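You operate a simulated robot arm through the tools that you are given. There is no shell and no other tool.

Carry out the task below with a simulated robot arm. There is one attempt and no reset: what you move stays moved.

## Task
Shut, lock and cap the full waste drum, and mark it full.
Fine: The yellow cap goes on its stub, the FULL block on its lid. Leave the other funnel open.

It is judged by the outcome, as a careful person would: the job done as asked, and still so three seconds after it is handed in. It fails if anything else is knocked over, pushed out of place, dropped, spilled or broken. Lids that push on must go on centred and level and be pressed home; caps that screw on are set level and turned clockwise until they are tight.

## Robot
A 6-joint arm with a two-finger parallel gripper, fixed in place. Base frame: the origin is on the floor under the middle of its stand, x ahead of it, y to its left, z up; the work surface is at about z = 0.643. Readings come in m, rad, newtons and seconds.
With the tool pointing down near the work surface it reaches from about 0.1 to 0.6 m from the base axis. Its first joint turns from -2.897 to 2.897 rad. Payload 1.57 kg.
The TCP is the grasp point between the finger pads, 0.03 m short of the fingertips. In the tool frame z runs along the fingers and y along their closing line. The gripper opens to 0.11 m. The fingers are 0.024 m wide and 0.012 m thick; the gripper's body (0.048 by 0.112 m) begins 0.078 m behind the TCP.
Orientation is that of the tool frame in the base frame, as a unit quaternion [x, y, z, w]. With the fingers straight down and closing along the base's y, the tool's x points along the base's -x, its y along +y and its z along -z.

## Interface
- The arm moves only by the tool apply_moves. Its argument "motion" is a list of rows, each a list of 7 numbers: the shift along the base's x, y, z in m, then the turn, a rotation vector about the base's x, y, z in rad, then the gripper command, from -1 (shut) to 1 (fully open), values between in proportion. In form: [[dx, dy, dz, rx, ry, rz, fingers], ...]. A call has 1 to 20 rows; each row shifts and turns the commanded pose from where the row before left it. Each row takes 0.2 s and may step no farther than 0.05 m and 0.15 rad from the row before; otherwise, or with a gripper value out of range, the whole call is refused. Where a pose cannot be reached the arm comes as near as it can. A force on the tool above 90 N (or 10 N above the force at the start of the call, whichever is more), or a blocked arm, ends the call early, and 0.2 s more pass. Each finger travels about 0.108 m/s and halts on what it meets, pressing with about 43 N; the grip force reading is that of the motor and also rises with nothing between the fingers. The clock runs only during rows and for 0.2 s after the last one: add rows that do not move to give the fingers time. It gives the time, the measured TCP pose, the force on the tool (base axes), the opening and the grip force at its end, in the units of the frame above (readings bear some noise), with the torque about the TCP (base axes, N m) and any sound that the robot's microphone picked up.
- Cameras (640 x 400 px; columns grow to the right, rows downward): "scene" is fixed at [0.0504, -0.6498, 1.5754]; the picture's right is [0.84, -0.54, 0.00], its down [-0.36, -0.57, -0.74] and it looks along [0.40, 0.62, -0.67] (base axes); focal length 357 px, centre (320, 200). "wrist" rides on the gripper at [0.07, 0.016, -0.141] in the tool frame; the picture's right is [-0.23, 0.97, 0.00], its down [-0.85, -0.20, -0.48] and it looks along [-0.47, -0.11, 0.88] (tool axes); focal length 222 px, centre (320, 200). There is no depth. A picture from a camera that has moved, and an enlarged one, comes with that camera's place and axes in the base frame and with its lens.
- get_image(camera): a new picture of that camera. It takes no simulated time.
- lift_body(by): moves the trunk up (or, below 0, down) by that many m; the arm rides with it, the base frame stays. It gives what a move gives, with no picture.
- zoom(camera, box): a new picture of the part [left, top, right, bottom] of that camera's present view, enlarged. It takes no simulated time.
- close_job(): hands the job in; it is judged then, once.

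Places have to be worked out from the pictures, the camera data and where the tool is seen. Open the gripper and draw the arm clear of the work before you hand the job in, unless the task says otherwise.

The tools are called after "Emit:" by a JSON object that holds its "method" and its "body". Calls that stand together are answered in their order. apply_moves: Moves the arm, as the interface text tells. Its arguments: {"type":"object","properties":{"motion":{"type":"array","items":{"type":"array","items":{"type":"number"}}}},"required":["motion"]} The other tools are called the same way: lift_body (by) moves the trunk up or down; get_image (camera) takes a picture; zoom (camera, box) takes an enlarged picture of a part of a camera's view; close_job () hands the job in.

At the start:

```text
time_s: 0.0
tool_pos: [0.5242, -0.136, 1.1993]
tool_rot: [0.0, 1.0, 0.0, 0.0]
wrist_force: [-0.2, -0.1, -0.6]
wrist_torque: [-0.02, 0.01, -0.03]
finger_gap: 0.1099
grip_force: 0.1
trunk travel left (down, up): [-0.25, 0.34]
```

scene: 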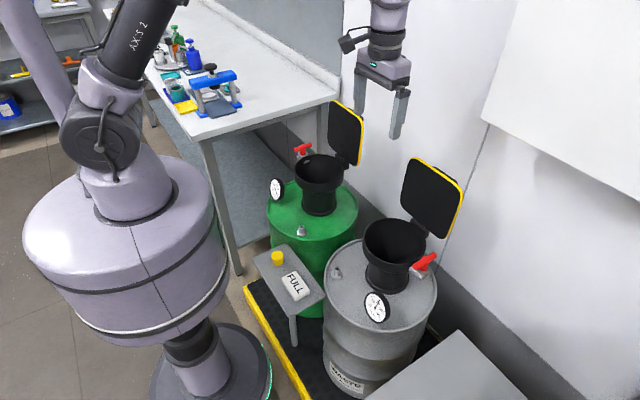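
wrist: 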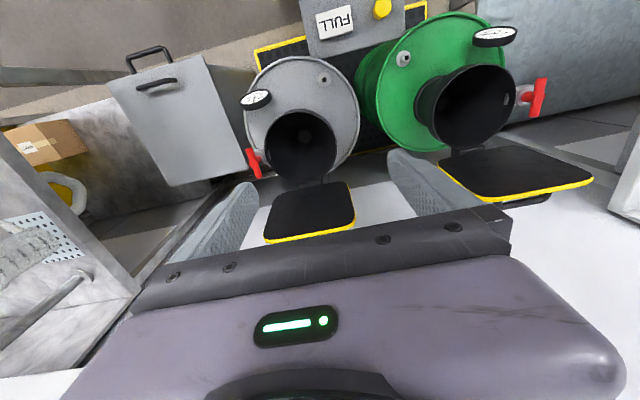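

The scene shows a green and a grey drum, each with an open funnel, a gauge, a red lever and a stub. I'll zoom in on the gauges to see which drum is full, and on the other details.

Emit:
{"method": "zoom", "body": {"camera": "scene", "box": [240, 130, 360, 205]}}

Emit:
{"method": "zoom", "body": {"camera": "scene", "box": [320, 220, 448, 300]}}

Emit:
{"method": "zoom", "body": {"camera": "wrist", "box": [220, 40, 380, 140]}}

Emit:
{"method": "zoom", "body": {"camera": "wrist", "box": [380, 0, 560, 112]}}

Emit:
{"method": "zoom", "body": {"camera": "scene", "box": [240, 130, 480, 280]}}

```text
5.33 times, centred on (300, 168) of scene
camera zoom: at [0.0504, -0.6498, 1.5754], right [0.84, -0.54, 0.0], down [-0.36, -0.57, -0.74], along [0.4, 0.62, -0.67], focal length 1904 px, centre (427, 373)
```

zoom: 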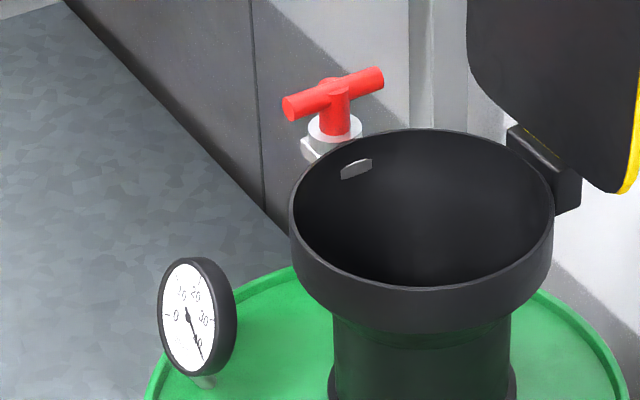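

```text
5.00 times, centred on (384, 260) of scene
camera zoom: at [0.0504, -0.6498, 1.5754], right [0.84, -0.54, 0.0], down [-0.36, -0.57, -0.74], along [0.4, 0.62, -0.67], focal length 1785 px, centre (0, -100)
```

zoom: 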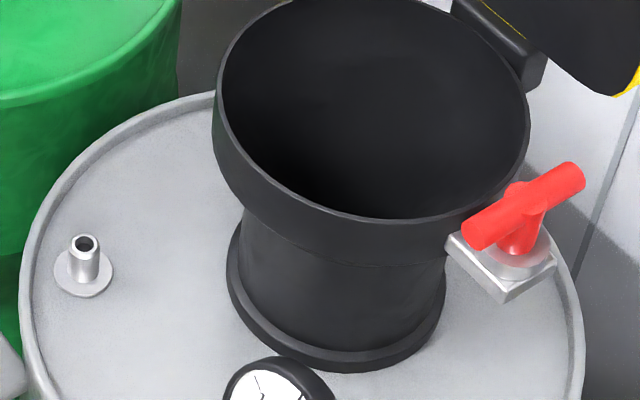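

```text
4.00 times, centred on (300, 90) of wrist
camera zoom: at [0.4553, -0.1203, 1.34], right [0.23, 0.97, 0.0], down [0.85, -0.2, 0.48], along [0.47, -0.11, -0.88], focal length 888 px, centre (400, 640)
```

zoom: 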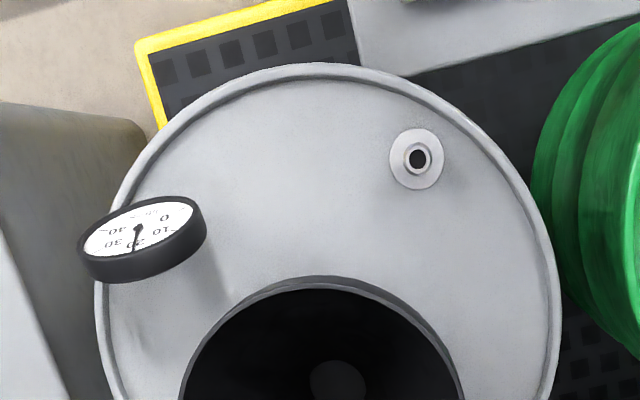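

```text
3.56 times, centred on (470, 56) of wrist
camera zoom: at [0.4553, -0.1203, 1.34], right [0.23, 0.97, 0.0], down [0.85, -0.2, 0.48], along [0.47, -0.11, -0.88], focal length 790 px, centre (-213, 712)
```

zoom: 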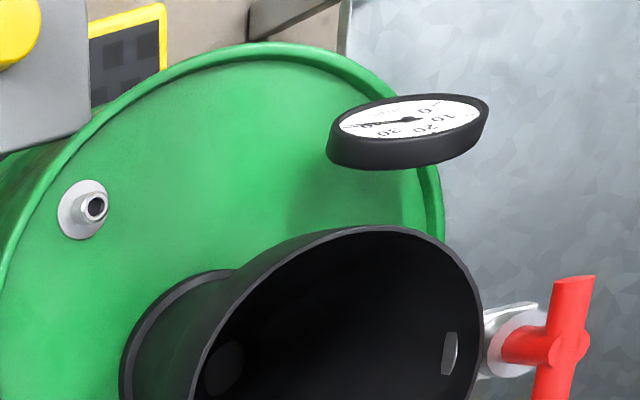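

```text
2.67 times, centred on (360, 205) of scene
camera zoom: at [0.0504, -0.6498, 1.5754], right [0.84, -0.54, 0.0], down [-0.36, -0.57, -0.74], along [0.4, 0.62, -0.67], focal length 952 px, centre (213, 187)
```

zoom: 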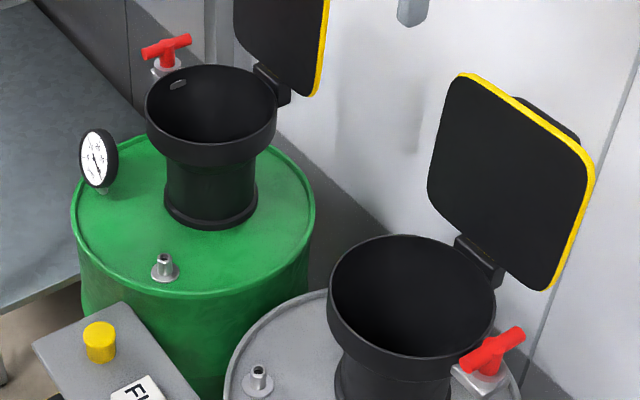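

I need a sharper reading of both dials, so I'll zoom tightly on them.

Emit:
{"method": "zoom", "body": {"camera": "scene", "box": [264, 174, 290, 204]}}

Emit:
{"method": "zoom", "body": {"camera": "scene", "box": [358, 286, 396, 326]}}

Emit:
{"method": "zoom", "body": {"camera": "wrist", "box": [466, 20, 526, 52]}}

Emit:
{"method": "zoom", "body": {"camera": "wrist", "box": [234, 80, 278, 116]}}

Emit:
{"method": "zoom", "body": {"camera": "scene", "box": [310, 330, 390, 400]}}

Emit:
{"method": "zoom", "body": {"camera": "scene", "box": [240, 235, 340, 355]}}

```text
13.33 times, centred on (277, 189) of scene
camera zoom: at [0.0504, -0.6498, 1.5754], right [0.84, -0.54, 0.0], down [-0.36, -0.57, -0.74], along [0.4, 0.62, -0.67], focal length 4759 px, centre (893, 347)
```

zoom: 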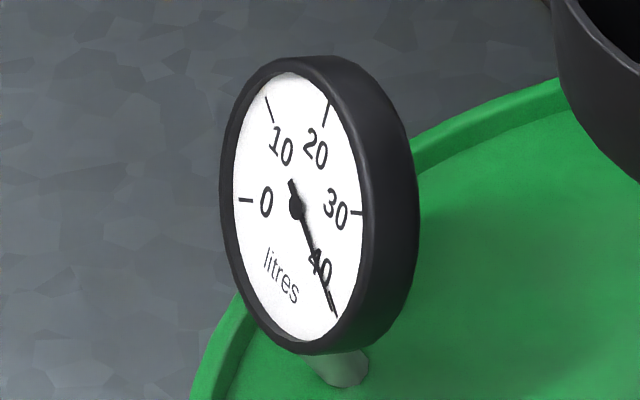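

```text
10.00 times, centred on (377, 306) of scene
camera zoom: at [0.0504, -0.6498, 1.5754], right [0.84, -0.54, 0.0], down [-0.36, -0.57, -0.74], along [0.4, 0.62, -0.67], focal length 3569 px, centre (-250, -860)
```

zoom: 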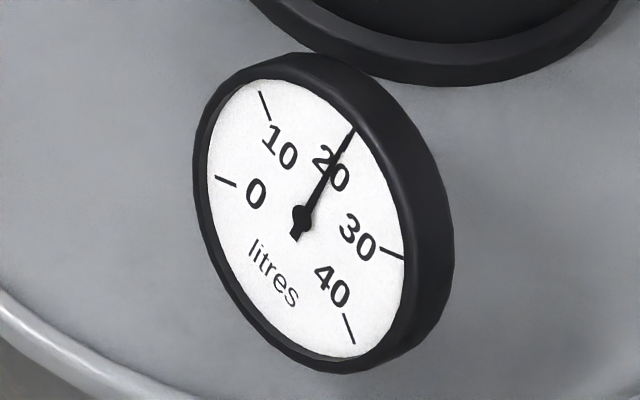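

```text
10.67 times, centred on (496, 36) of wrist
camera zoom: at [0.4553, -0.1203, 1.34], right [0.23, 0.97, 0.0], down [0.85, -0.2, 0.48], along [0.47, -0.11, -0.88], focal length 2369 px, centre (-1557, 1949)
```

zoom: 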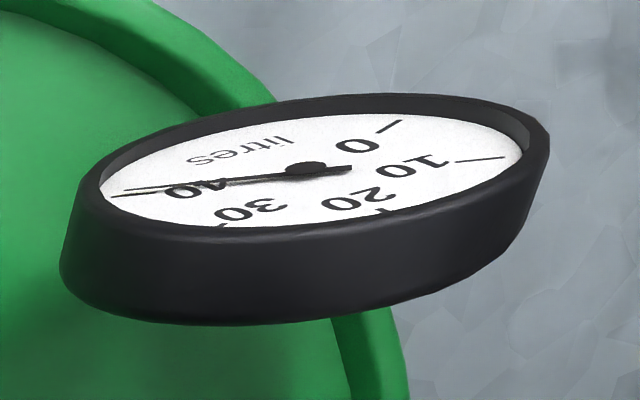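

```text
11.11 times, centred on (256, 98) of wrist
camera zoom: at [0.4553, -0.1203, 1.34], right [0.23, 0.97, 0.0], down [0.85, -0.2, 0.48], along [0.47, -0.11, -0.88], focal length 2468 px, centre (1031, 1333)
```

zoom: 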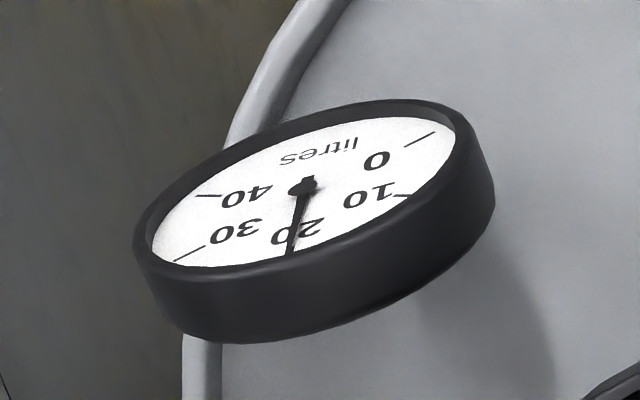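

```text
5.71 times, centred on (350, 365) of scene
camera zoom: at [0.0504, -0.6498, 1.5754], right [0.84, -0.54, 0.0], down [-0.36, -0.57, -0.74], along [0.4, 0.62, -0.67], focal length 2040 px, centre (149, -743)
```

zoom: 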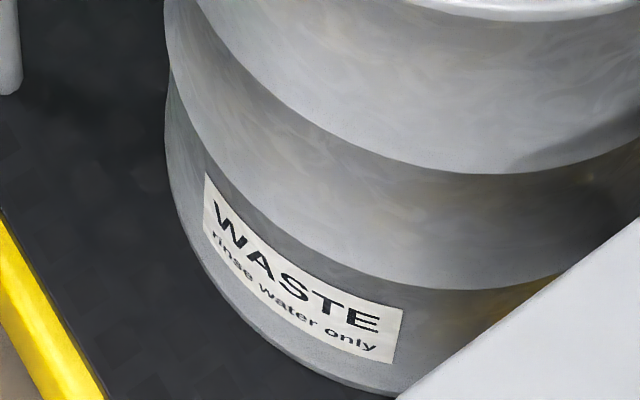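

```text
3.33 times, centred on (290, 295) of scene
camera zoom: at [0.0504, -0.6498, 1.5754], right [0.84, -0.54, 0.0], down [-0.36, -0.57, -0.74], along [0.4, 0.62, -0.67], focal length 1190 px, centre (420, -117)
```

zoom: 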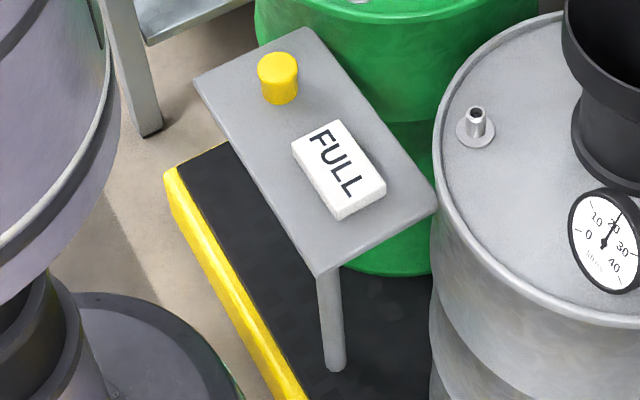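

The dials read 40 litres on the green drum (full) and about 20 on the grey one, so the green drum is the one to shut. I'll move the arm high over the green side for a better look at its lid, lever and stub.

Emit:
{"method": "apply_moves", "body": {"motion": [[-0.02, 0.04, 0, 0, 0, 0, 1], [-0.02, 0.04, 0, 0, 0, 0, 1], [-0.02, 0.04, 0, 0, 0, 0, 1], [-0.02, 0.04, 0, 0, 0, 0, 1], [-0.01, 0.04, 0, 0, 0, 0, 1], [0, 0.04, 0, 0, 0, 0, 1], [0, 0, 0, 0, 0, 0, 1]]}}

Emit:
{"method": "get_image", "body": {"camera": "wrist"}}

Emit:
{"method": "get_image", "body": {"camera": "scene"}}

```text
time_s: 1.6
tool_pos: [0.4347, 0.1028, 1.1987]
tool_rot: [0.001, 1.0, 0.0, 0.0]
wrist_force: [-0.2, 0.1, 0.6]
wrist_torque: [0.03, 0.0, 0.01]
finger_gap: 0.1099
grip_force: 0.1
trunk travel left (down, up): [-0.25, 0.34]
```

```text
taken
camera wrist: at [0.3648, 0.1197, 1.3404], right [0.23, 0.97, 0.0], down [0.85, -0.2, 0.48], along [0.47, -0.11, -0.88], focal length 222 px, centre (320, 200)
```

wrist: 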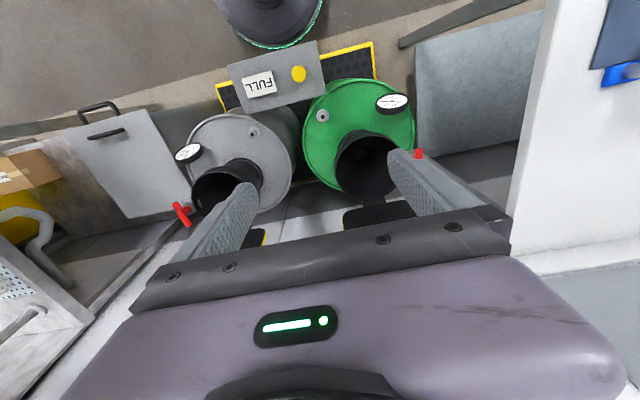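

```text
taken
```

scene: 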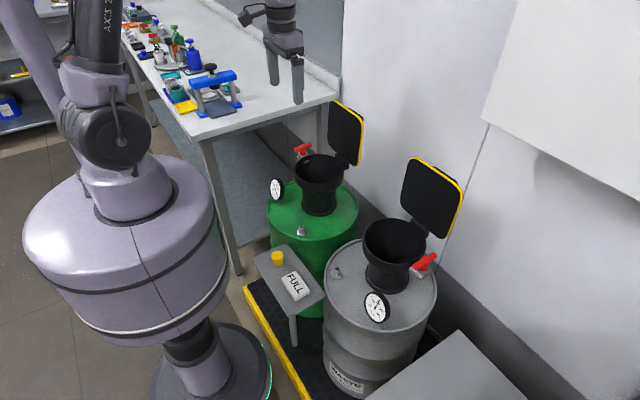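

From here the wrist camera sees both drums and the side table. I'll zoom in on the green drum and on the table items to triangulate their places.

Emit:
{"method": "zoom", "body": {"camera": "wrist", "box": [290, 70, 450, 240]}}

Emit:
{"method": "zoom", "body": {"camera": "wrist", "box": [220, 40, 380, 140]}}

Emit:
{"method": "zoom", "body": {"camera": "scene", "box": [260, 90, 380, 170]}}

Emit:
{"method": "zoom", "body": {"camera": "scene", "box": [280, 130, 330, 165]}}

Emit:
{"method": "zoom", "body": {"camera": "scene", "box": [390, 240, 450, 280]}}

```text
2.35 times, centred on (370, 155) of wrist
camera zoom: at [0.3648, 0.1197, 1.3404], right [0.23, 0.97, 0.0], down [0.85, -0.2, 0.48], along [0.47, -0.11, -0.88], focal length 523 px, centre (202, 306)
```

zoom: 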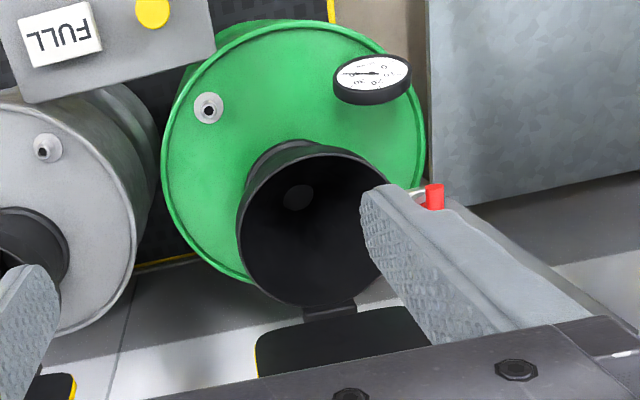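

```text
4.00 times, centred on (300, 90) of wrist
camera zoom: at [0.3648, 0.1197, 1.3404], right [0.23, 0.97, 0.0], down [0.85, -0.2, 0.48], along [0.47, -0.11, -0.88], focal length 888 px, centre (400, 640)
```

zoom: 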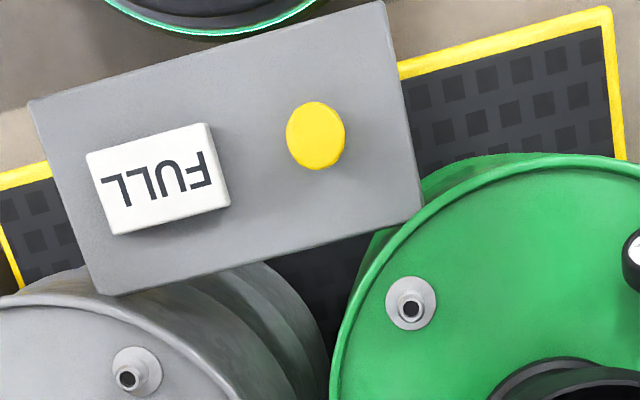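

```text
5.00 times, centred on (320, 130) of scene
camera zoom: at [0.0504, -0.6498, 1.5754], right [0.84, -0.54, 0.0], down [-0.36, -0.57, -0.74], along [0.4, 0.62, -0.67], focal length 1785 px, centre (320, 550)
```

zoom: 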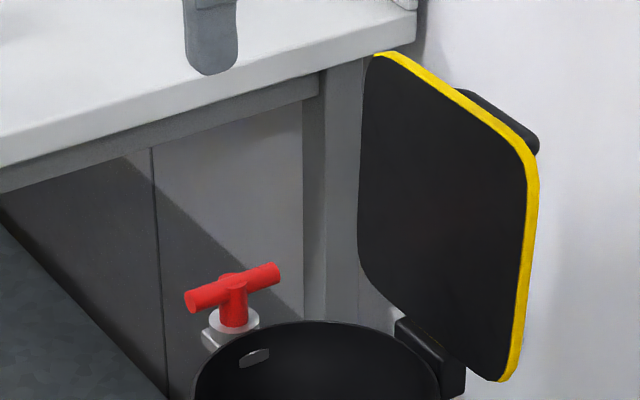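

```text
11.43 times, centred on (305, 148) of scene
camera zoom: at [0.0504, -0.6498, 1.5754], right [0.84, -0.54, 0.0], down [-0.36, -0.57, -0.74], along [0.4, 0.62, -0.67], focal length 4079 px, centre (491, 800)
```

zoom: 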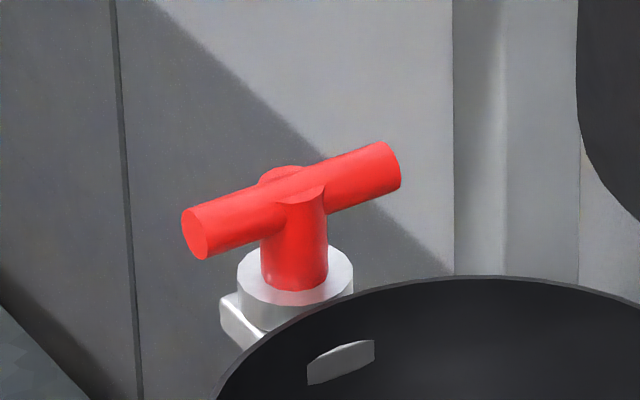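

```text
10.00 times, centred on (420, 260) of scene
camera zoom: at [0.0504, -0.6498, 1.5754], right [0.84, -0.54, 0.0], down [-0.36, -0.57, -0.74], along [0.4, 0.62, -0.67], focal length 3569 px, centre (-680, -400)
```

zoom: 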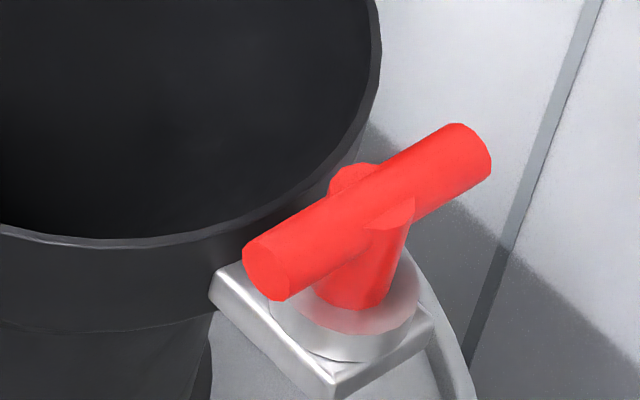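

The green stub's top triangulates to about (0.461, 0.105, 0.671), the cap's top to about (0.341, 0.066, 0.635), and the T-handle to about (0.593, 0.314, 0.833) on a vertical axis. Next I'll bring the wrist camera closer to the funnel and lever, staying above everything.

Emit:
{"method": "apply_moves", "body": {"motion": [[0.025, 0.03, -0.03, 0, 0, 0, 1], [0.025, 0.03, -0.03, 0, 0, 0, 1], [0.025, 0.03, -0.03, 0, 0, 0, 1], [0.02, 0.03, -0.03, 0, 0, 0, 1], [0.02, 0.03, -0.03, 0, 0, 0, 1], [0, 0, 0, 0, 0, 0, 1]]}}

Emit:
{"method": "get_image", "body": {"camera": "wrist"}}

Emit:
{"method": "zoom", "body": {"camera": "wrist", "box": [230, 30, 420, 190]}}

Emit:
{"method": "get_image", "body": {"camera": "scene"}}

```text
time_s: 3.0
tool_pos: [0.5491, 0.2521, 1.0491]
tool_rot: [0.0, 1.0, 0.0, 0.0]
wrist_force: [-0.7, 0.0, -0.1]
wrist_torque: [0.03, -0.04, 0.01]
finger_gap: 0.11
grip_force: 0.1
trunk travel left (down, up): [-0.25, 0.34]
```

```text
taken
camera wrist: at [0.4798, 0.2702, 1.1902], right [0.23, 0.97, 0.0], down [0.85, -0.2, 0.48], along [0.47, -0.11, -0.88], focal length 222 px, centre (320, 200)
```

wrist: 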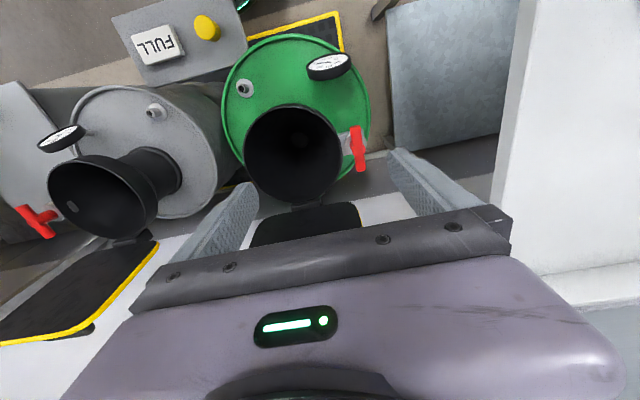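

```text
2.50 times, centred on (325, 110) of wrist
camera zoom: at [0.4798, 0.2702, 1.1902], right [0.23, 0.97, 0.0], down [0.85, -0.2, 0.48], along [0.47, -0.11, -0.88], focal length 555 px, centre (308, 425)
```

zoom: 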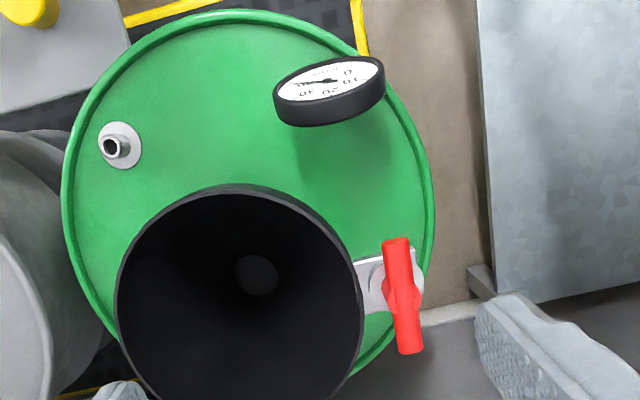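

```text
taken
```

scene: 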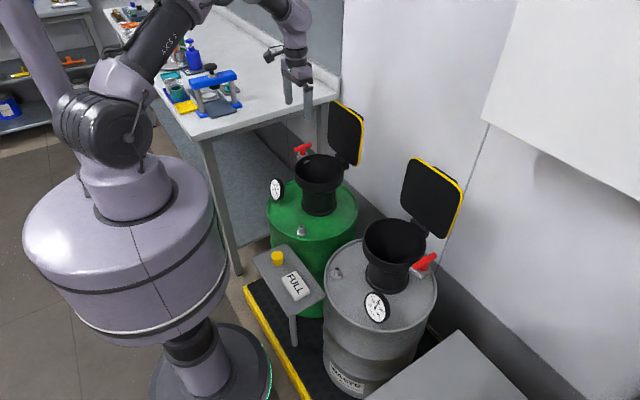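

The rim of the green funnel works out at centre about (0.591, 0.199), z 0.812 and radius 0.087. The T-handle crossbar lies along x at about (0.588, 0.306, 0.841), so turned radial it would swing over the shut lid. I'll rise and test the reach beyond the open lid, which leans back to about x 0.72, z 1.0.

Emit:
{"method": "apply_moves", "body": {"motion": [[0, 0, 0.04, 0, 0, 0, 1], [0, 0, 0.04, 0, 0, 0, 1], [0, -0.01, 0.05, 0, 0, 0, 1], [0.04, -0.01, 0.01, 0, 0, 0, 1], [0.04, -0.01, 0, 0, 0, 0, 1], [0.04, -0.01, 0, 0, 0, 0, 1], [0.04, 0, 0, 0, 0, 0, 1], [0.04, 0, 0, 0, 0, 0, 1], [0, 0, 0, 0, 0, 0, 1]]}}

Emit:
{"method": "get_image", "body": {"camera": "wrist"}}

Emit:
{"method": "get_image", "body": {"camera": "scene"}}

```text
refused: row 3 steps farther than a row can; nothing moved
```

```text
taken
camera wrist: at [0.4798, 0.2702, 1.1902], right [0.23, 0.97, 0.0], down [0.85, -0.2, 0.48], along [0.47, -0.11, -0.88], focal length 222 px, centre (320, 200)
```

wrist: 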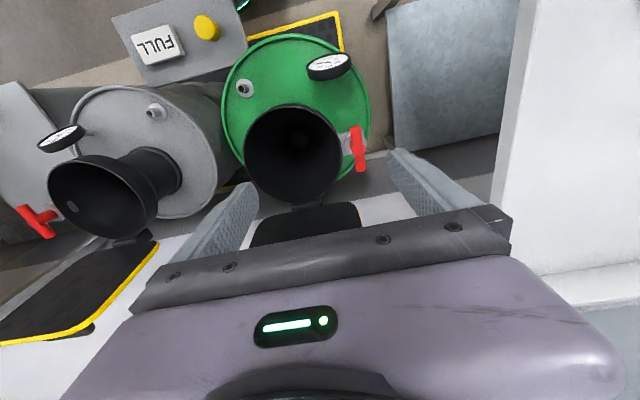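

```text
taken
```

scene: 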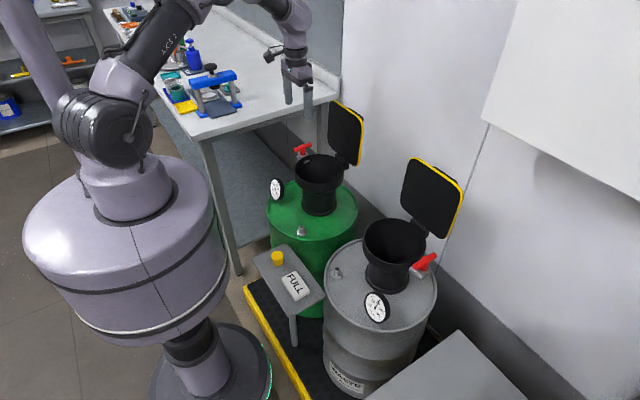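

One row was too long, so nothing moved. I'll send the same move with shorter steps.

Emit:
{"method": "apply_moves", "body": {"motion": [[0, 0, 0.04, 0, 0, 0, 1], [0, 0, 0.04, 0, 0, 0, 1], [0, -0.01, 0.04, 0, 0, 0, 1], [0.04, -0.01, 0.01, 0, 0, 0, 1], [0.04, -0.01, 0, 0, 0, 0, 1], [0.04, -0.01, 0, 0, 0, 0, 1], [0.04, 0, 0, 0, 0, 0, 1], [0.04, 0, 0, 0, 0, 0, 1], [0, 0, 0, 0, 0, 0, 1]]}}

Emit:
{"method": "get_image", "body": {"camera": "wrist"}}

Emit:
{"method": "get_image", "body": {"camera": "scene"}}

```text
time_s: 5.0
tool_pos: [0.6491, 0.1893, 1.1608]
tool_rot: [0.0, 1.0, 0.0, 0.0]
wrist_force: [0.4, 0.2, -0.3]
wrist_torque: [0.0, -0.02, 0.01]
finger_gap: 0.1099
grip_force: 0.1
out of reach, approached as far as the arm can: row 6, 7, 8
trunk travel left (down, up): [-0.25, 0.34]
```

```text
taken
camera wrist: at [0.5802, 0.2058, 1.3022], right [0.23, 0.97, 0.0], down [0.85, -0.2, 0.48], along [0.47, -0.11, -0.88], focal length 222 px, centre (320, 200)
```

wrist: 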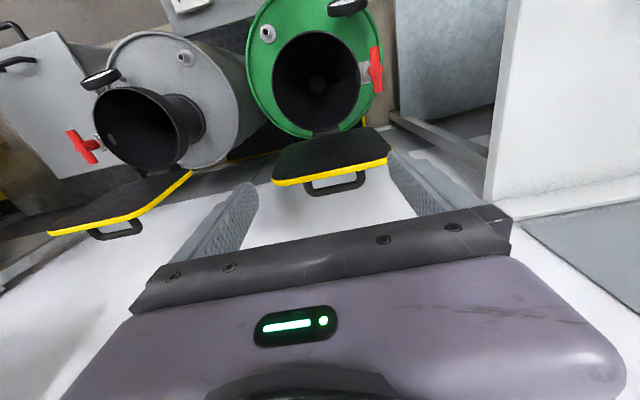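

```text
taken
```

scene: 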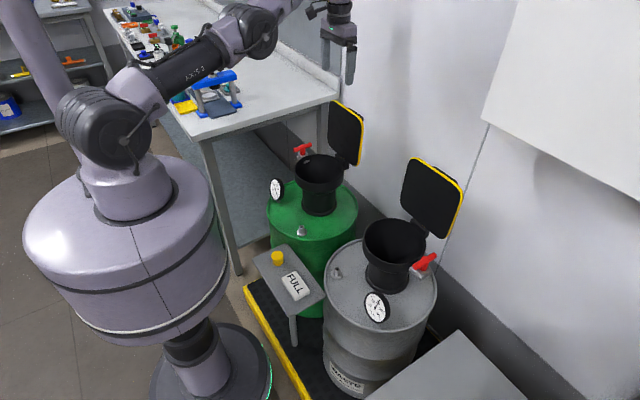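

With the tool straight down the reach ends at x about 0.65 here, so I'll need to tilt the tool forward. The lid has a D-handle on its back face near the free edge; I'll zoom in to measure it.

Emit:
{"method": "zoom", "body": {"camera": "wrist", "box": [240, 80, 420, 210]}}

Emit:
{"method": "zoom", "body": {"camera": "scene", "box": [310, 85, 380, 185]}}

Emit:
{"method": "zoom", "body": {"camera": "scene", "box": [40, 0, 380, 200]}}

```text
3.08 times, centred on (330, 145) of wrist
camera zoom: at [0.5802, 0.2058, 1.3022], right [0.23, 0.97, 0.0], down [0.85, -0.2, 0.48], along [0.47, -0.11, -0.88], focal length 684 px, centre (289, 369)
```

zoom: 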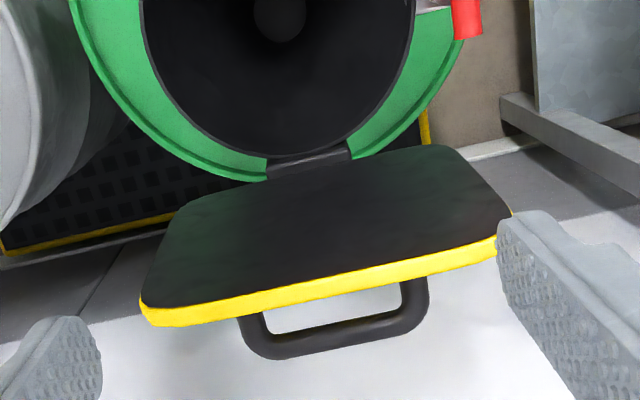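

```text
4.00 times, centred on (345, 135) of scene
camera zoom: at [0.0504, -0.6498, 1.5754], right [0.84, -0.54, 0.0], down [-0.36, -0.57, -0.74], along [0.4, 0.62, -0.67], focal length 1428 px, centre (220, 460)
```

zoom: 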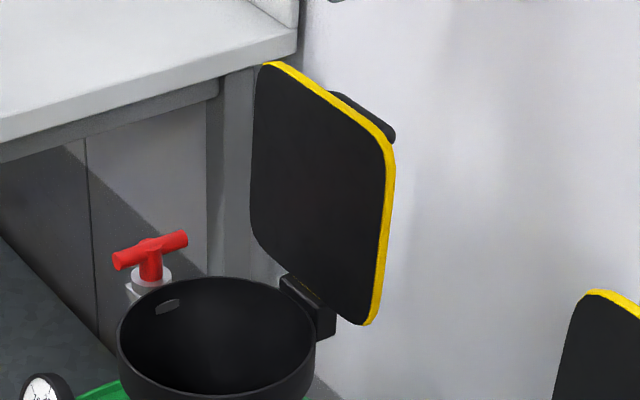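

```text
1.88 times, centred on (210, 100) of scene
camera zoom: at [0.0504, -0.6498, 1.5754], right [0.84, -0.54, 0.0], down [-0.36, -0.57, -0.74], along [0.4, 0.62, -0.67], focal length 672 px, centre (527, 388)
```

zoom: 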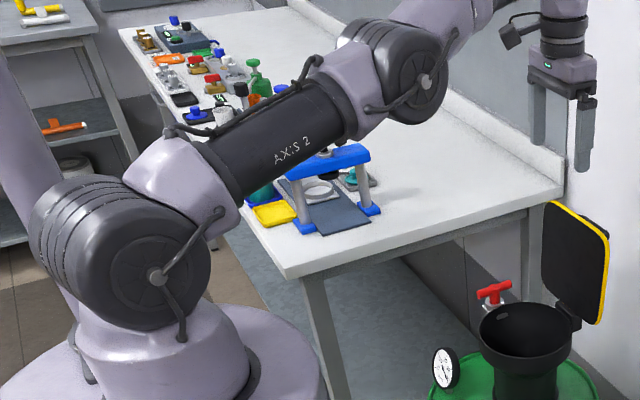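

The lid stands nearly vertical, with its top edge at x about 0.695, y 0.11–0.28 and z about 1.005. Its D-handle bar is near (0.728, 0.20, 0.99). I plan to straddle the lid and handle with the fingers closing in the x–z plane and swing it shut under control. First I'll back off and turn the tool 90° about z.

Emit:
{"method": "apply_moves", "body": {"motion": [[-0.02, 0, 0.01, 0, 0, 0.15, 1], [-0.02, 0, 0.01, 0, 0, 0.15, 1], [-0.02, 0, 0.01, 0, 0, 0.15, 1], [-0.02, 0, 0.01, 0, 0, 0.15, 1], [-0.02, 0, 0, 0, 0, 0.15, 1], [0, 0, 0, 0, 0, 0.15, 1], [0, 0, 0, 0, 0, 0.15, 1], [0, 0, 0, 0, 0, 0.15, 1], [0, 0, 0, 0, 0, 0.15, 1], [0, 0, 0, 0, 0, 0.15, 1], [0, 0, 0, 0, 0, 0.0708, 1], [0, 0, 0, 0, 0, 0, 1]]}}

Emit:
{"method": "get_image", "body": {"camera": "wrist"}}

Emit:
{"method": "get_image", "body": {"camera": "scene"}}

```text
time_s: 7.6
tool_pos: [0.5508, 0.1872, 1.2009]
tool_rot: [-0.707, 0.707, -0.001, 0.0]
wrist_force: [-0.6, -0.1, -0.1]
wrist_torque: [-0.01, 0.03, 0.01]
finger_gap: 0.1099
grip_force: 0.0
trunk travel left (down, up): [-0.25, 0.34]
```

```text
taken
camera wrist: at [0.534, 0.1182, 1.3422], right [-0.97, 0.23, 0.0], down [0.2, 0.85, 0.48], along [0.11, 0.47, -0.88], focal length 222 px, centre (320, 200)
```

wrist: 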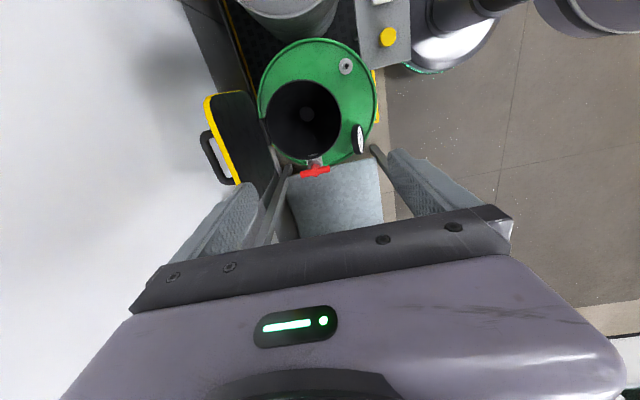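

```text
taken
```

scene: 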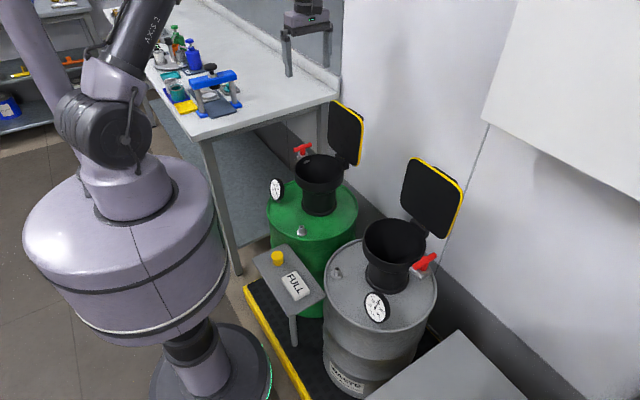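

This view shows the lid and handle edge-on. I'll zoom in to pin down their x positions before I approach.

Emit:
{"method": "zoom", "body": {"camera": "wrist", "box": [190, 70, 350, 190]}}

```text
3.33 times, centred on (270, 130) of wrist
camera zoom: at [0.534, 0.1182, 1.3422], right [-0.97, 0.23, 0.0], down [0.2, 0.85, 0.48], along [0.11, 0.47, -0.88], focal length 740 px, centre (487, 433)
```

zoom: 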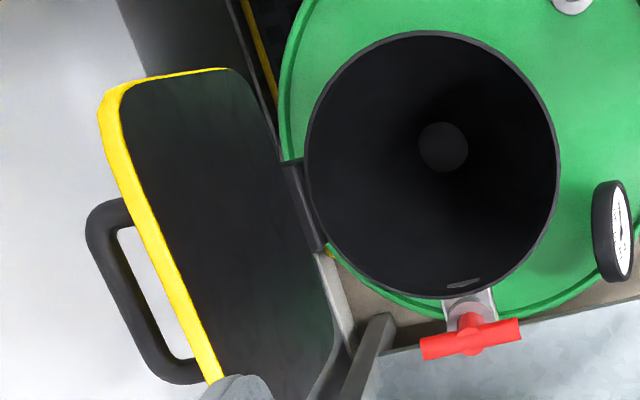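

The lid's front face is at x≈0.690, its back at 0.700 and the handle bar at about x 0.737, z 0.99. I'll tilt the tool 30° forward and go to a point above the lid edge, aligned for an approach along the fingers.

Emit:
{"method": "apply_moves", "body": {"motion": [[0, 0, 0, 0, -0.15, 0, 1], [0, 0, 0, 0, -0.15, 0, 1], [0, 0, 0, 0, -0.15, 0, 1], [0, 0, 0, 0, -0.0736, 0, 1], [0.025, 0.003, -0.02, 0, 0, 0, 1], [0.025, 0.003, -0.02, 0, 0, 0, 1], [0.025, 0.003, -0.02, 0, 0, 0, 1], [0.019, 0.002, -0.02, 0, 0, 0, 1], [0, 0, 0, 0, 0, 0, 1]]}}

Emit:
{"method": "get_image", "body": {"camera": "wrist"}}

Emit:
{"method": "get_image", "body": {"camera": "scene"}}

```text
time_s: 9.6
tool_pos: [0.6446, 0.198, 1.1224]
tool_rot: [-0.683, 0.683, -0.183, 0.184]
wrist_force: [0.4, 0.3, 0.4]
wrist_torque: [-0.02, -0.03, -0.01]
finger_gap: 0.11
grip_force: 0.0
trunk travel left (down, up): [-0.25, 0.34]
```

```text
taken
camera wrist: at [0.5594, 0.1295, 1.2359], right [-0.84, 0.23, -0.49], down [-0.07, 0.85, 0.52], along [0.53, 0.47, -0.71], focal length 222 px, centre (320, 200)
```

wrist: 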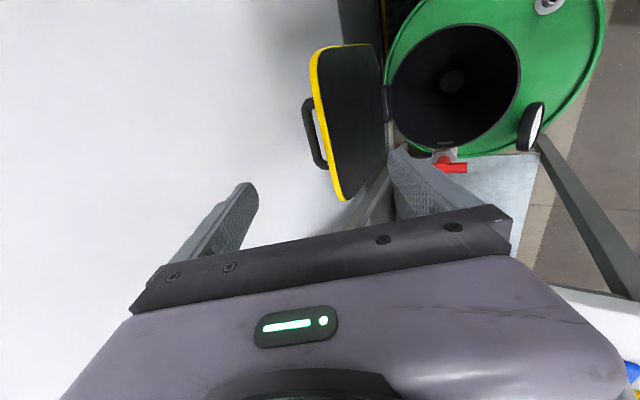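

```text
taken
```

scene: 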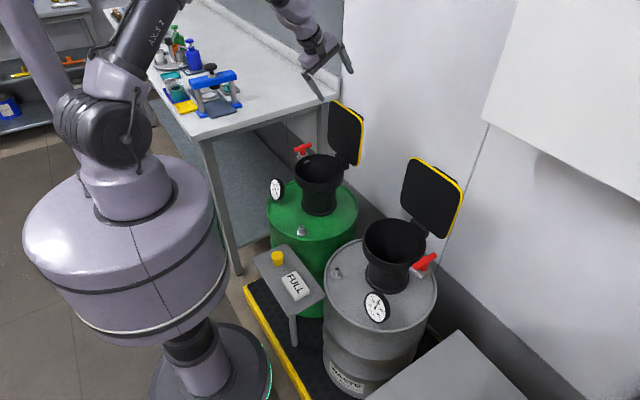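

Both fingers now frame the lid edge in the wrist view. I'll come down along the finger direction so that the lid and its handle sit between the open fingers.

Emit:
{"method": "apply_moves", "body": {"motion": [[0, 0, -0.033, 0, 0, 0, 1], [0.015, 0, -0.026, 0, 0, 0, 1], [0.015, 0, -0.026, 0, 0, 0, 1], [0.015, 0, -0.026, 0, 0, 0, 1], [0.012, 0, -0.02, 0, 0, 0, 1], [0, 0, 0, 0, 0, 0, 1]]}}

Emit:
{"method": "get_image", "body": {"camera": "wrist"}}

Emit:
{"method": "zoom", "body": {"camera": "scene", "box": [260, 30, 400, 200]}}

```text
time_s: 11.0
tool_pos: [0.7011, 0.1986, 0.9913]
tool_rot: [-0.681, 0.685, -0.183, 0.184]
wrist_force: [-0.4, -0.8, 1.0]
wrist_torque: [0.01, 0.03, -0.02]
finger_gap: 0.11
grip_force: 0.1
trunk travel left (down, up): [-0.25, 0.34]
```

```text
taken
camera wrist: at [0.6165, 0.129, 1.1046], right [-0.84, 0.23, -0.49], down [-0.07, 0.85, 0.52], along [0.53, 0.47, -0.71], focal length 222 px, centre (320, 200)
```

wrist: 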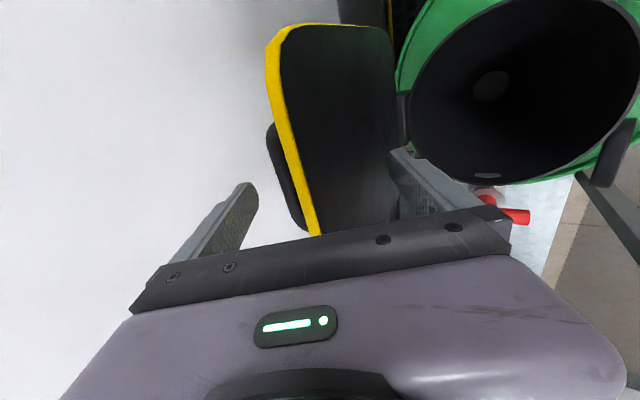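

```text
2.35 times, centred on (330, 115) of scene
camera zoom: at [0.0504, -0.6498, 1.5754], right [0.84, -0.54, 0.0], down [-0.36, -0.57, -0.74], along [0.4, 0.62, -0.67], focal length 840 px, centre (296, 400)
```

zoom: 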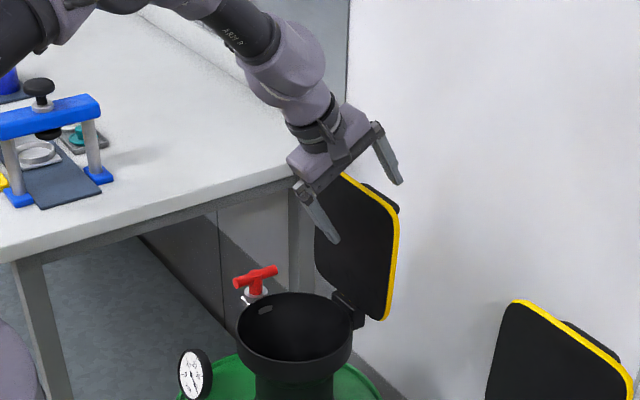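

The lid and handle sit between the fingers with clearance on both sides. I'll start drawing the lid toward the robot on a gentle arc and watch the forces.

Emit:
{"method": "apply_moves", "body": {"motion": [[-0.015, 0, -0.001, 0, 0, 0, 1], [-0.015, 0, -0.002, 0, 0, 0, 1], [-0.015, 0, -0.003, 0, 0, 0, 1], [-0.015, 0, -0.004, 0, 0, 0, 1], [0, 0, 0, 0, 0, 0, 1]]}}

Emit:
{"method": "get_image", "body": {"camera": "wrist"}}

Emit:
{"method": "zoom", "body": {"camera": "scene", "box": [260, 30, 400, 200]}}

```text
time_s: 12.2
tool_pos: [0.6396, 0.1975, 0.9805]
tool_rot: [-0.683, 0.683, -0.182, 0.184]
wrist_force: [0.2, -0.1, -0.7]
wrist_torque: [0.01, 0.02, 0.01]
finger_gap: 0.1099
grip_force: 0.1
trunk travel left (down, up): [-0.25, 0.34]
```

```text
taken
camera wrist: at [0.5559, 0.1287, 1.0942], right [-0.84, 0.23, -0.49], down [-0.07, 0.85, 0.52], along [0.53, 0.47, -0.71], focal length 222 px, centre (320, 200)
```

wrist: 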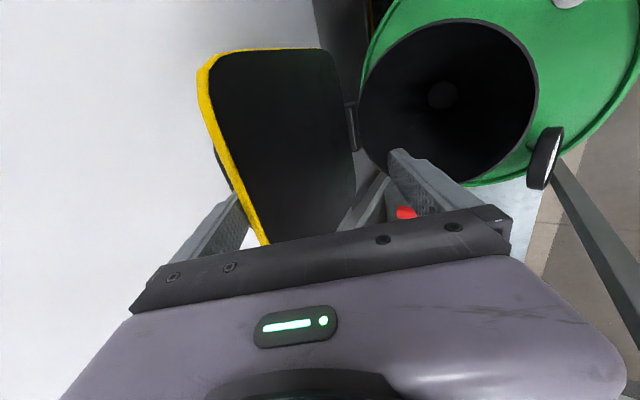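

```text
2.35 times, centred on (330, 115) of scene
camera zoom: at [0.0504, -0.6498, 1.5754], right [0.84, -0.54, 0.0], down [-0.36, -0.57, -0.74], along [0.4, 0.62, -0.67], focal length 840 px, centre (296, 400)
```

zoom: 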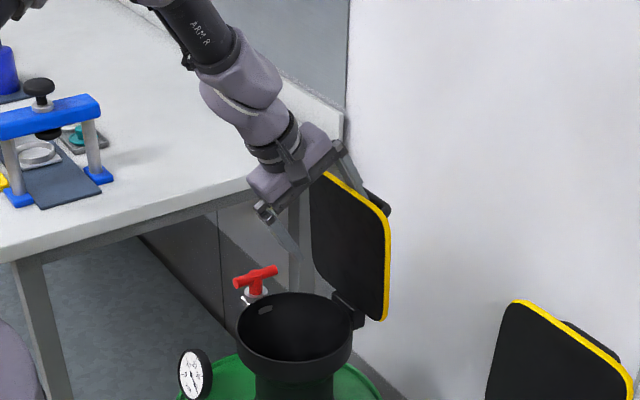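

The lid moves freely with almost no force and has swung roughly 10° so far. I'll narrow the gap so the fingers hold it more snugly while the lid comes toward the tool's angle.

Emit:
{"method": "apply_moves", "body": {"motion": [[0, 0, 0, 0, 0, 0, 0.8], [0, 0, 0, 0, 0, 0, 0.6], [0, 0, 0, 0, 0, 0, 0.45], [0, 0, 0, 0, 0, 0, 0.35], [0, 0, 0, 0, 0, 0, 0.35]]}}

Emit:
{"method": "get_image", "body": {"camera": "wrist"}}

Emit:
{"method": "zoom", "body": {"camera": "scene", "box": [260, 30, 400, 200]}}

```text
time_s: 13.4
tool_pos: [0.6403, 0.198, 0.9816]
tool_rot: [-0.682, 0.684, -0.183, 0.183]
wrist_force: [1.4, 0.2, 1.0]
wrist_torque: [0.0, -0.02, 0.0]
finger_gap: 0.075
grip_force: 0.0
trunk travel left (down, up): [-0.25, 0.34]
```

```text
taken
camera wrist: at [0.5561, 0.1286, 1.0945], right [-0.84, 0.23, -0.49], down [-0.07, 0.85, 0.52], along [0.53, 0.47, -0.71], focal length 222 px, centre (320, 200)
```

wrist: 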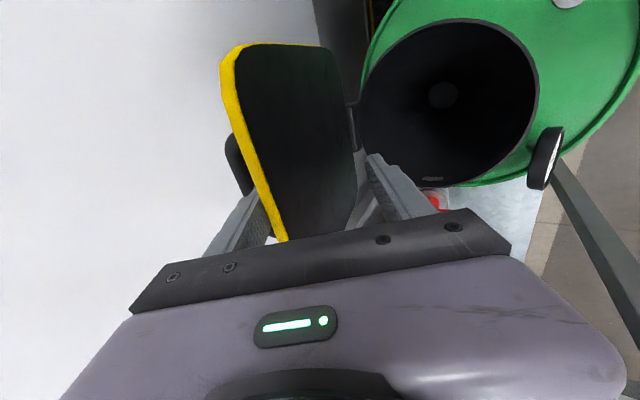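

```text
2.35 times, centred on (330, 115) of scene
camera zoom: at [0.0504, -0.6498, 1.5754], right [0.84, -0.54, 0.0], down [-0.36, -0.57, -0.74], along [0.4, 0.62, -0.67], focal length 840 px, centre (296, 400)
```

zoom: 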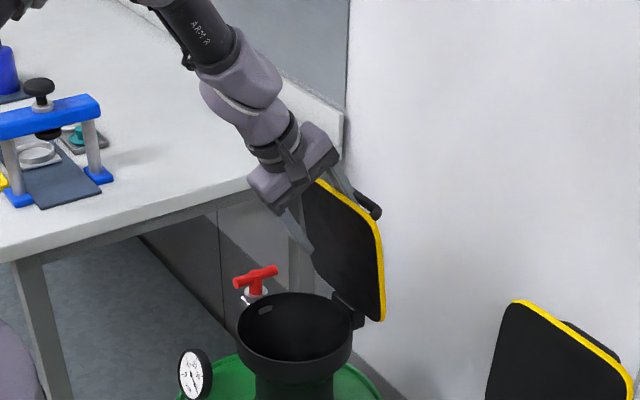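

The lid is following, now at roughly 70°, with about 1 N of force. I'll continue the arc while pitching the tool with it, to about 40° open.

Emit:
{"method": "apply_moves", "body": {"motion": [[-0.007, 0, -0.001, 0, 0, 0, 0.35], [-0.007, 0, -0.001, 0, 0, 0, 0.35], [-0.0134, 0, -0.0067, 0, -0.0873, 0, 0.35], [-0.0134, 0, -0.0067, 0, -0.0873, 0, 0.35], [-0.012, 0, -0.0089, 0, -0.0873, 0, 0.35], [-0.012, 0, -0.0089, 0, -0.0873, 0, 0.35], [0, 0, 0, 0, 0, 0, 0.35]]}}

Emit:
{"method": "get_image", "body": {"camera": "wrist"}}

Emit:
{"method": "zoom", "body": {"camera": "scene", "box": [240, 30, 400, 200]}}

```text
time_s: 15.0
tool_pos: [0.5872, 0.1901, 0.9489]
tool_rot: [-0.645, 0.652, -0.292, 0.273]
wrist_force: [0.2, -0.3, -1.3]
wrist_torque: [0.01, 0.02, -0.01]
finger_gap: 0.0743
grip_force: 0.2
out of reach, approached as far as the arm can: row 3, 4
trunk travel left (down, up): [-0.25, 0.34]
```

```text
taken
camera wrist: at [0.4722, 0.1245, 1.0365], right [-0.66, 0.23, -0.72], down [-0.2, 0.87, 0.46], along [0.73, 0.44, -0.53], focal length 222 px, centre (320, 200)
```

wrist: 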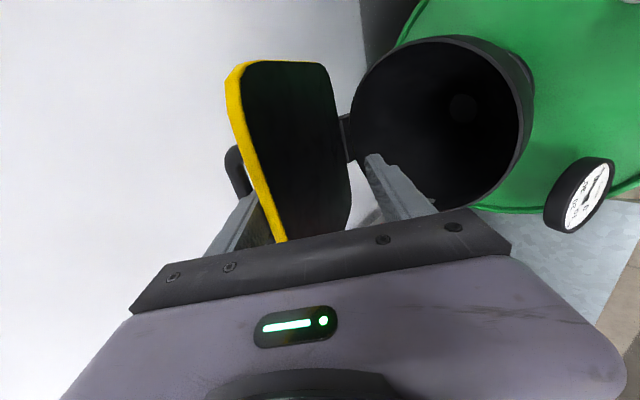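

```text
2.35 times, centred on (320, 115) of scene
camera zoom: at [0.0504, -0.6498, 1.5754], right [0.84, -0.54, 0.0], down [-0.36, -0.57, -0.74], along [0.4, 0.62, -0.67], focal length 840 px, centre (320, 400)
```

zoom: 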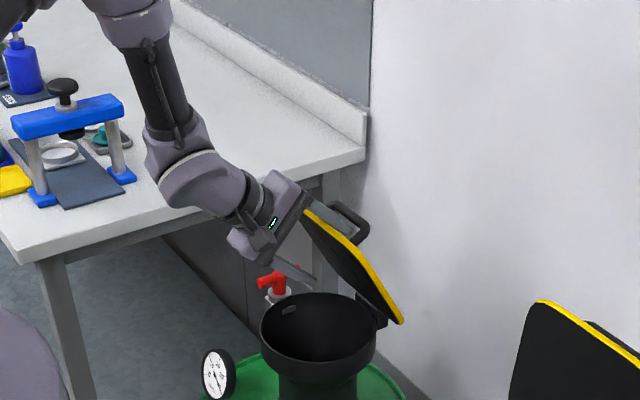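

The lid is now around 45–50° open and well caged, although two rows were marginal for the arm. I'll carry on to about 20° open and correct the small y drift.

Emit:
{"method": "apply_moves", "body": {"motion": [[-0.0107, 0.0027, -0.0074, 0, -0.0756, 0, 0.35], [-0.0107, 0.0027, -0.0074, 0, -0.0756, 0, 0.35], [-0.0107, 0.0027, -0.0074, 0, -0.0756, 0, 0.35], [-0.0082, 0, -0.0126, 0, -0.0873, 0, 0.35], [-0.0082, 0, -0.0126, 0, -0.0873, 0, 0.35], [0, 0, 0, 0, 0, 0, 0.35]]}}

Emit:
{"method": "get_image", "body": {"camera": "wrist"}}

Emit:
{"method": "zoom", "body": {"camera": "scene", "box": [240, 50, 400, 220]}}

```text
time_s: 16.4
tool_pos: [0.5378, 0.2185, 0.9059]
tool_rot: [-0.572, 0.587, -0.416, 0.393]
wrist_force: [1.3, -8.8, -1.3]
wrist_torque: [0.25, -0.05, -0.33]
finger_gap: 0.0731
grip_force: 0.1
out of reach, approached as far as the arm can: row 4, 5
trunk travel left (down, up): [-0.25, 0.34]
```

```text
taken
camera wrist: at [0.3978, 0.1551, 0.9401], right [-0.33, 0.23, -0.92], down [-0.35, 0.87, 0.34], along [0.88, 0.43, -0.21], focal length 222 px, centre (320, 200)
```

wrist: 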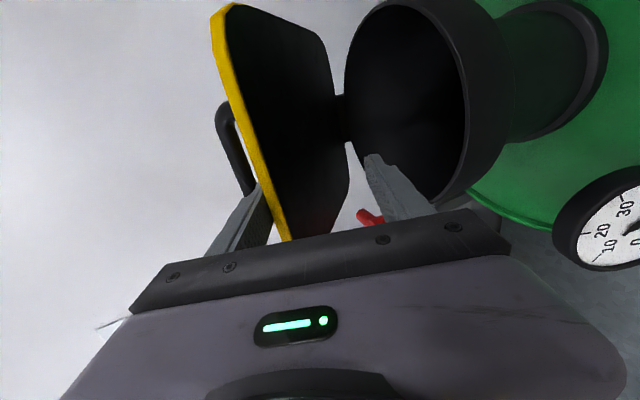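

```text
2.35 times, centred on (320, 135) of scene
camera zoom: at [0.0504, -0.6498, 1.5754], right [0.84, -0.54, 0.0], down [-0.36, -0.57, -0.74], along [0.4, 0.62, -0.67], focal length 840 px, centre (320, 353)
```

zoom: 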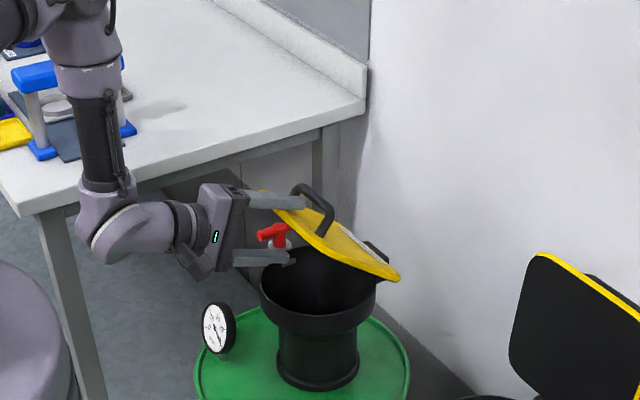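

The lid is at about 25° but the tool has drifted in y (force −8.8 N sideways), probably against a handle leg. I'll zoom in to see how the upper finger sits relative to the handle before continuing.

Emit:
{"method": "zoom", "body": {"camera": "scene", "box": [290, 85, 350, 140]}}

Emit:
{"method": "zoom", "body": {"camera": "wrist", "box": [180, 60, 400, 240]}}

Emit:
{"method": "get_image", "body": {"camera": "scene"}}

```text
7.27 times, centred on (320, 112) of scene
camera zoom: at [0.0504, -0.6498, 1.5754], right [0.84, -0.54, 0.0], down [-0.36, -0.57, -0.74], along [0.4, 0.62, -0.67], focal length 2596 px, centre (320, 836)
```

zoom: 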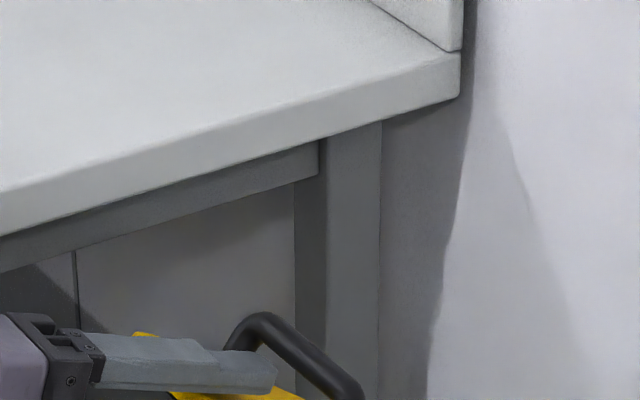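

```text
2.22 times, centred on (290, 150) of wrist
camera zoom: at [0.3978, 0.1551, 0.9401], right [-0.33, 0.23, -0.92], down [-0.35, 0.87, 0.34], along [0.88, 0.43, -0.21], focal length 494 px, centre (387, 311)
```

zoom: 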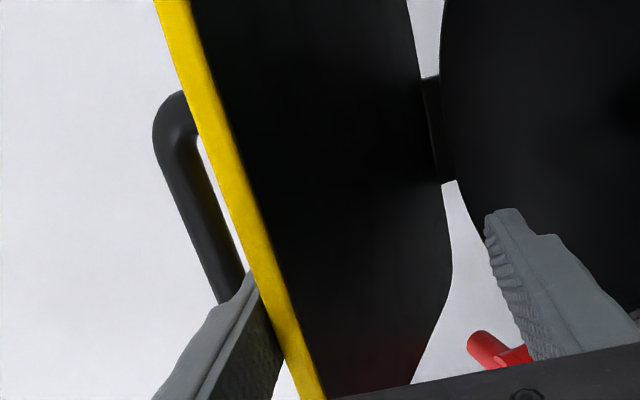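

```text
taken
```

scene: 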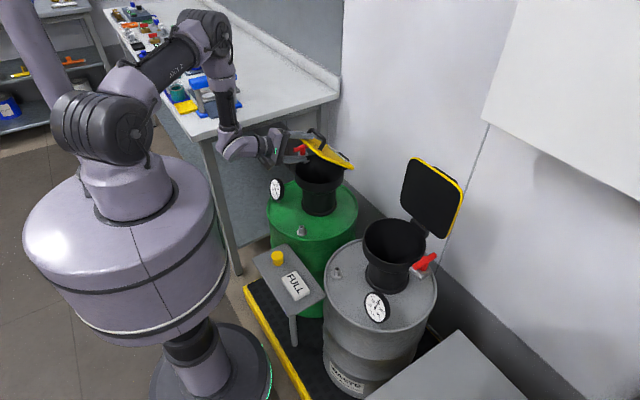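

The lid is at about 22°, and by my geometry the upper finger rests on the handle bar while the lower one is clear below. I'll bring y back toward 0.20 without any rotation and see whether the side force goes away.

Emit:
{"method": "apply_moves", "body": {"motion": [[0, -0.008, 0, 0, 0, 0, 0.35], [0, -0.007, 0, 0, 0, 0, 0.35], [0, 0, 0, 0, 0, 0, 0.35]]}}

Emit:
{"method": "zoom", "body": {"camera": "wrist", "box": [180, 60, 400, 240]}}

Emit:
{"method": "zoom", "body": {"camera": "scene", "box": [260, 120, 360, 190]}}

```text
time_s: 17.2
tool_pos: [0.5381, 0.2196, 0.9078]
tool_rot: [-0.572, 0.588, -0.416, 0.394]
wrist_force: [-0.9, -12.3, -1.8]
wrist_torque: [0.3, 0.05, -0.41]
finger_gap: 0.0726
grip_force: 0.1
out of reach, approached as far as the arm can: row 1, 2
trunk travel left (down, up): [-0.25, 0.34]
```

```text
2.22 times, centred on (290, 150) of wrist
camera zoom: at [0.3981, 0.1549, 0.9406], right [-0.33, 0.23, -0.92], down [-0.35, 0.87, 0.34], along [0.88, 0.43, -0.21], focal length 494 px, centre (387, 311)
```

zoom: 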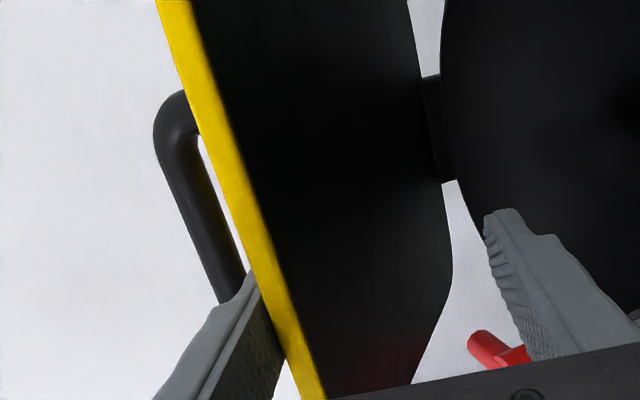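

```text
5.71 times, centred on (310, 155) of scene
camera zoom: at [0.0504, -0.6498, 1.5754], right [0.84, -0.54, 0.0], down [-0.36, -0.57, -0.74], along [0.4, 0.62, -0.67], focal length 2040 px, centre (377, 457)
```

zoom: 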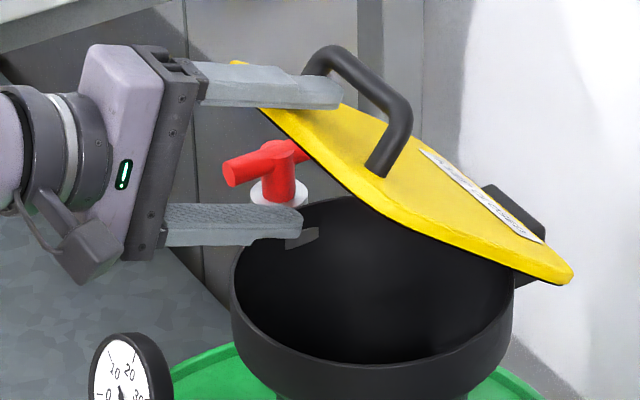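

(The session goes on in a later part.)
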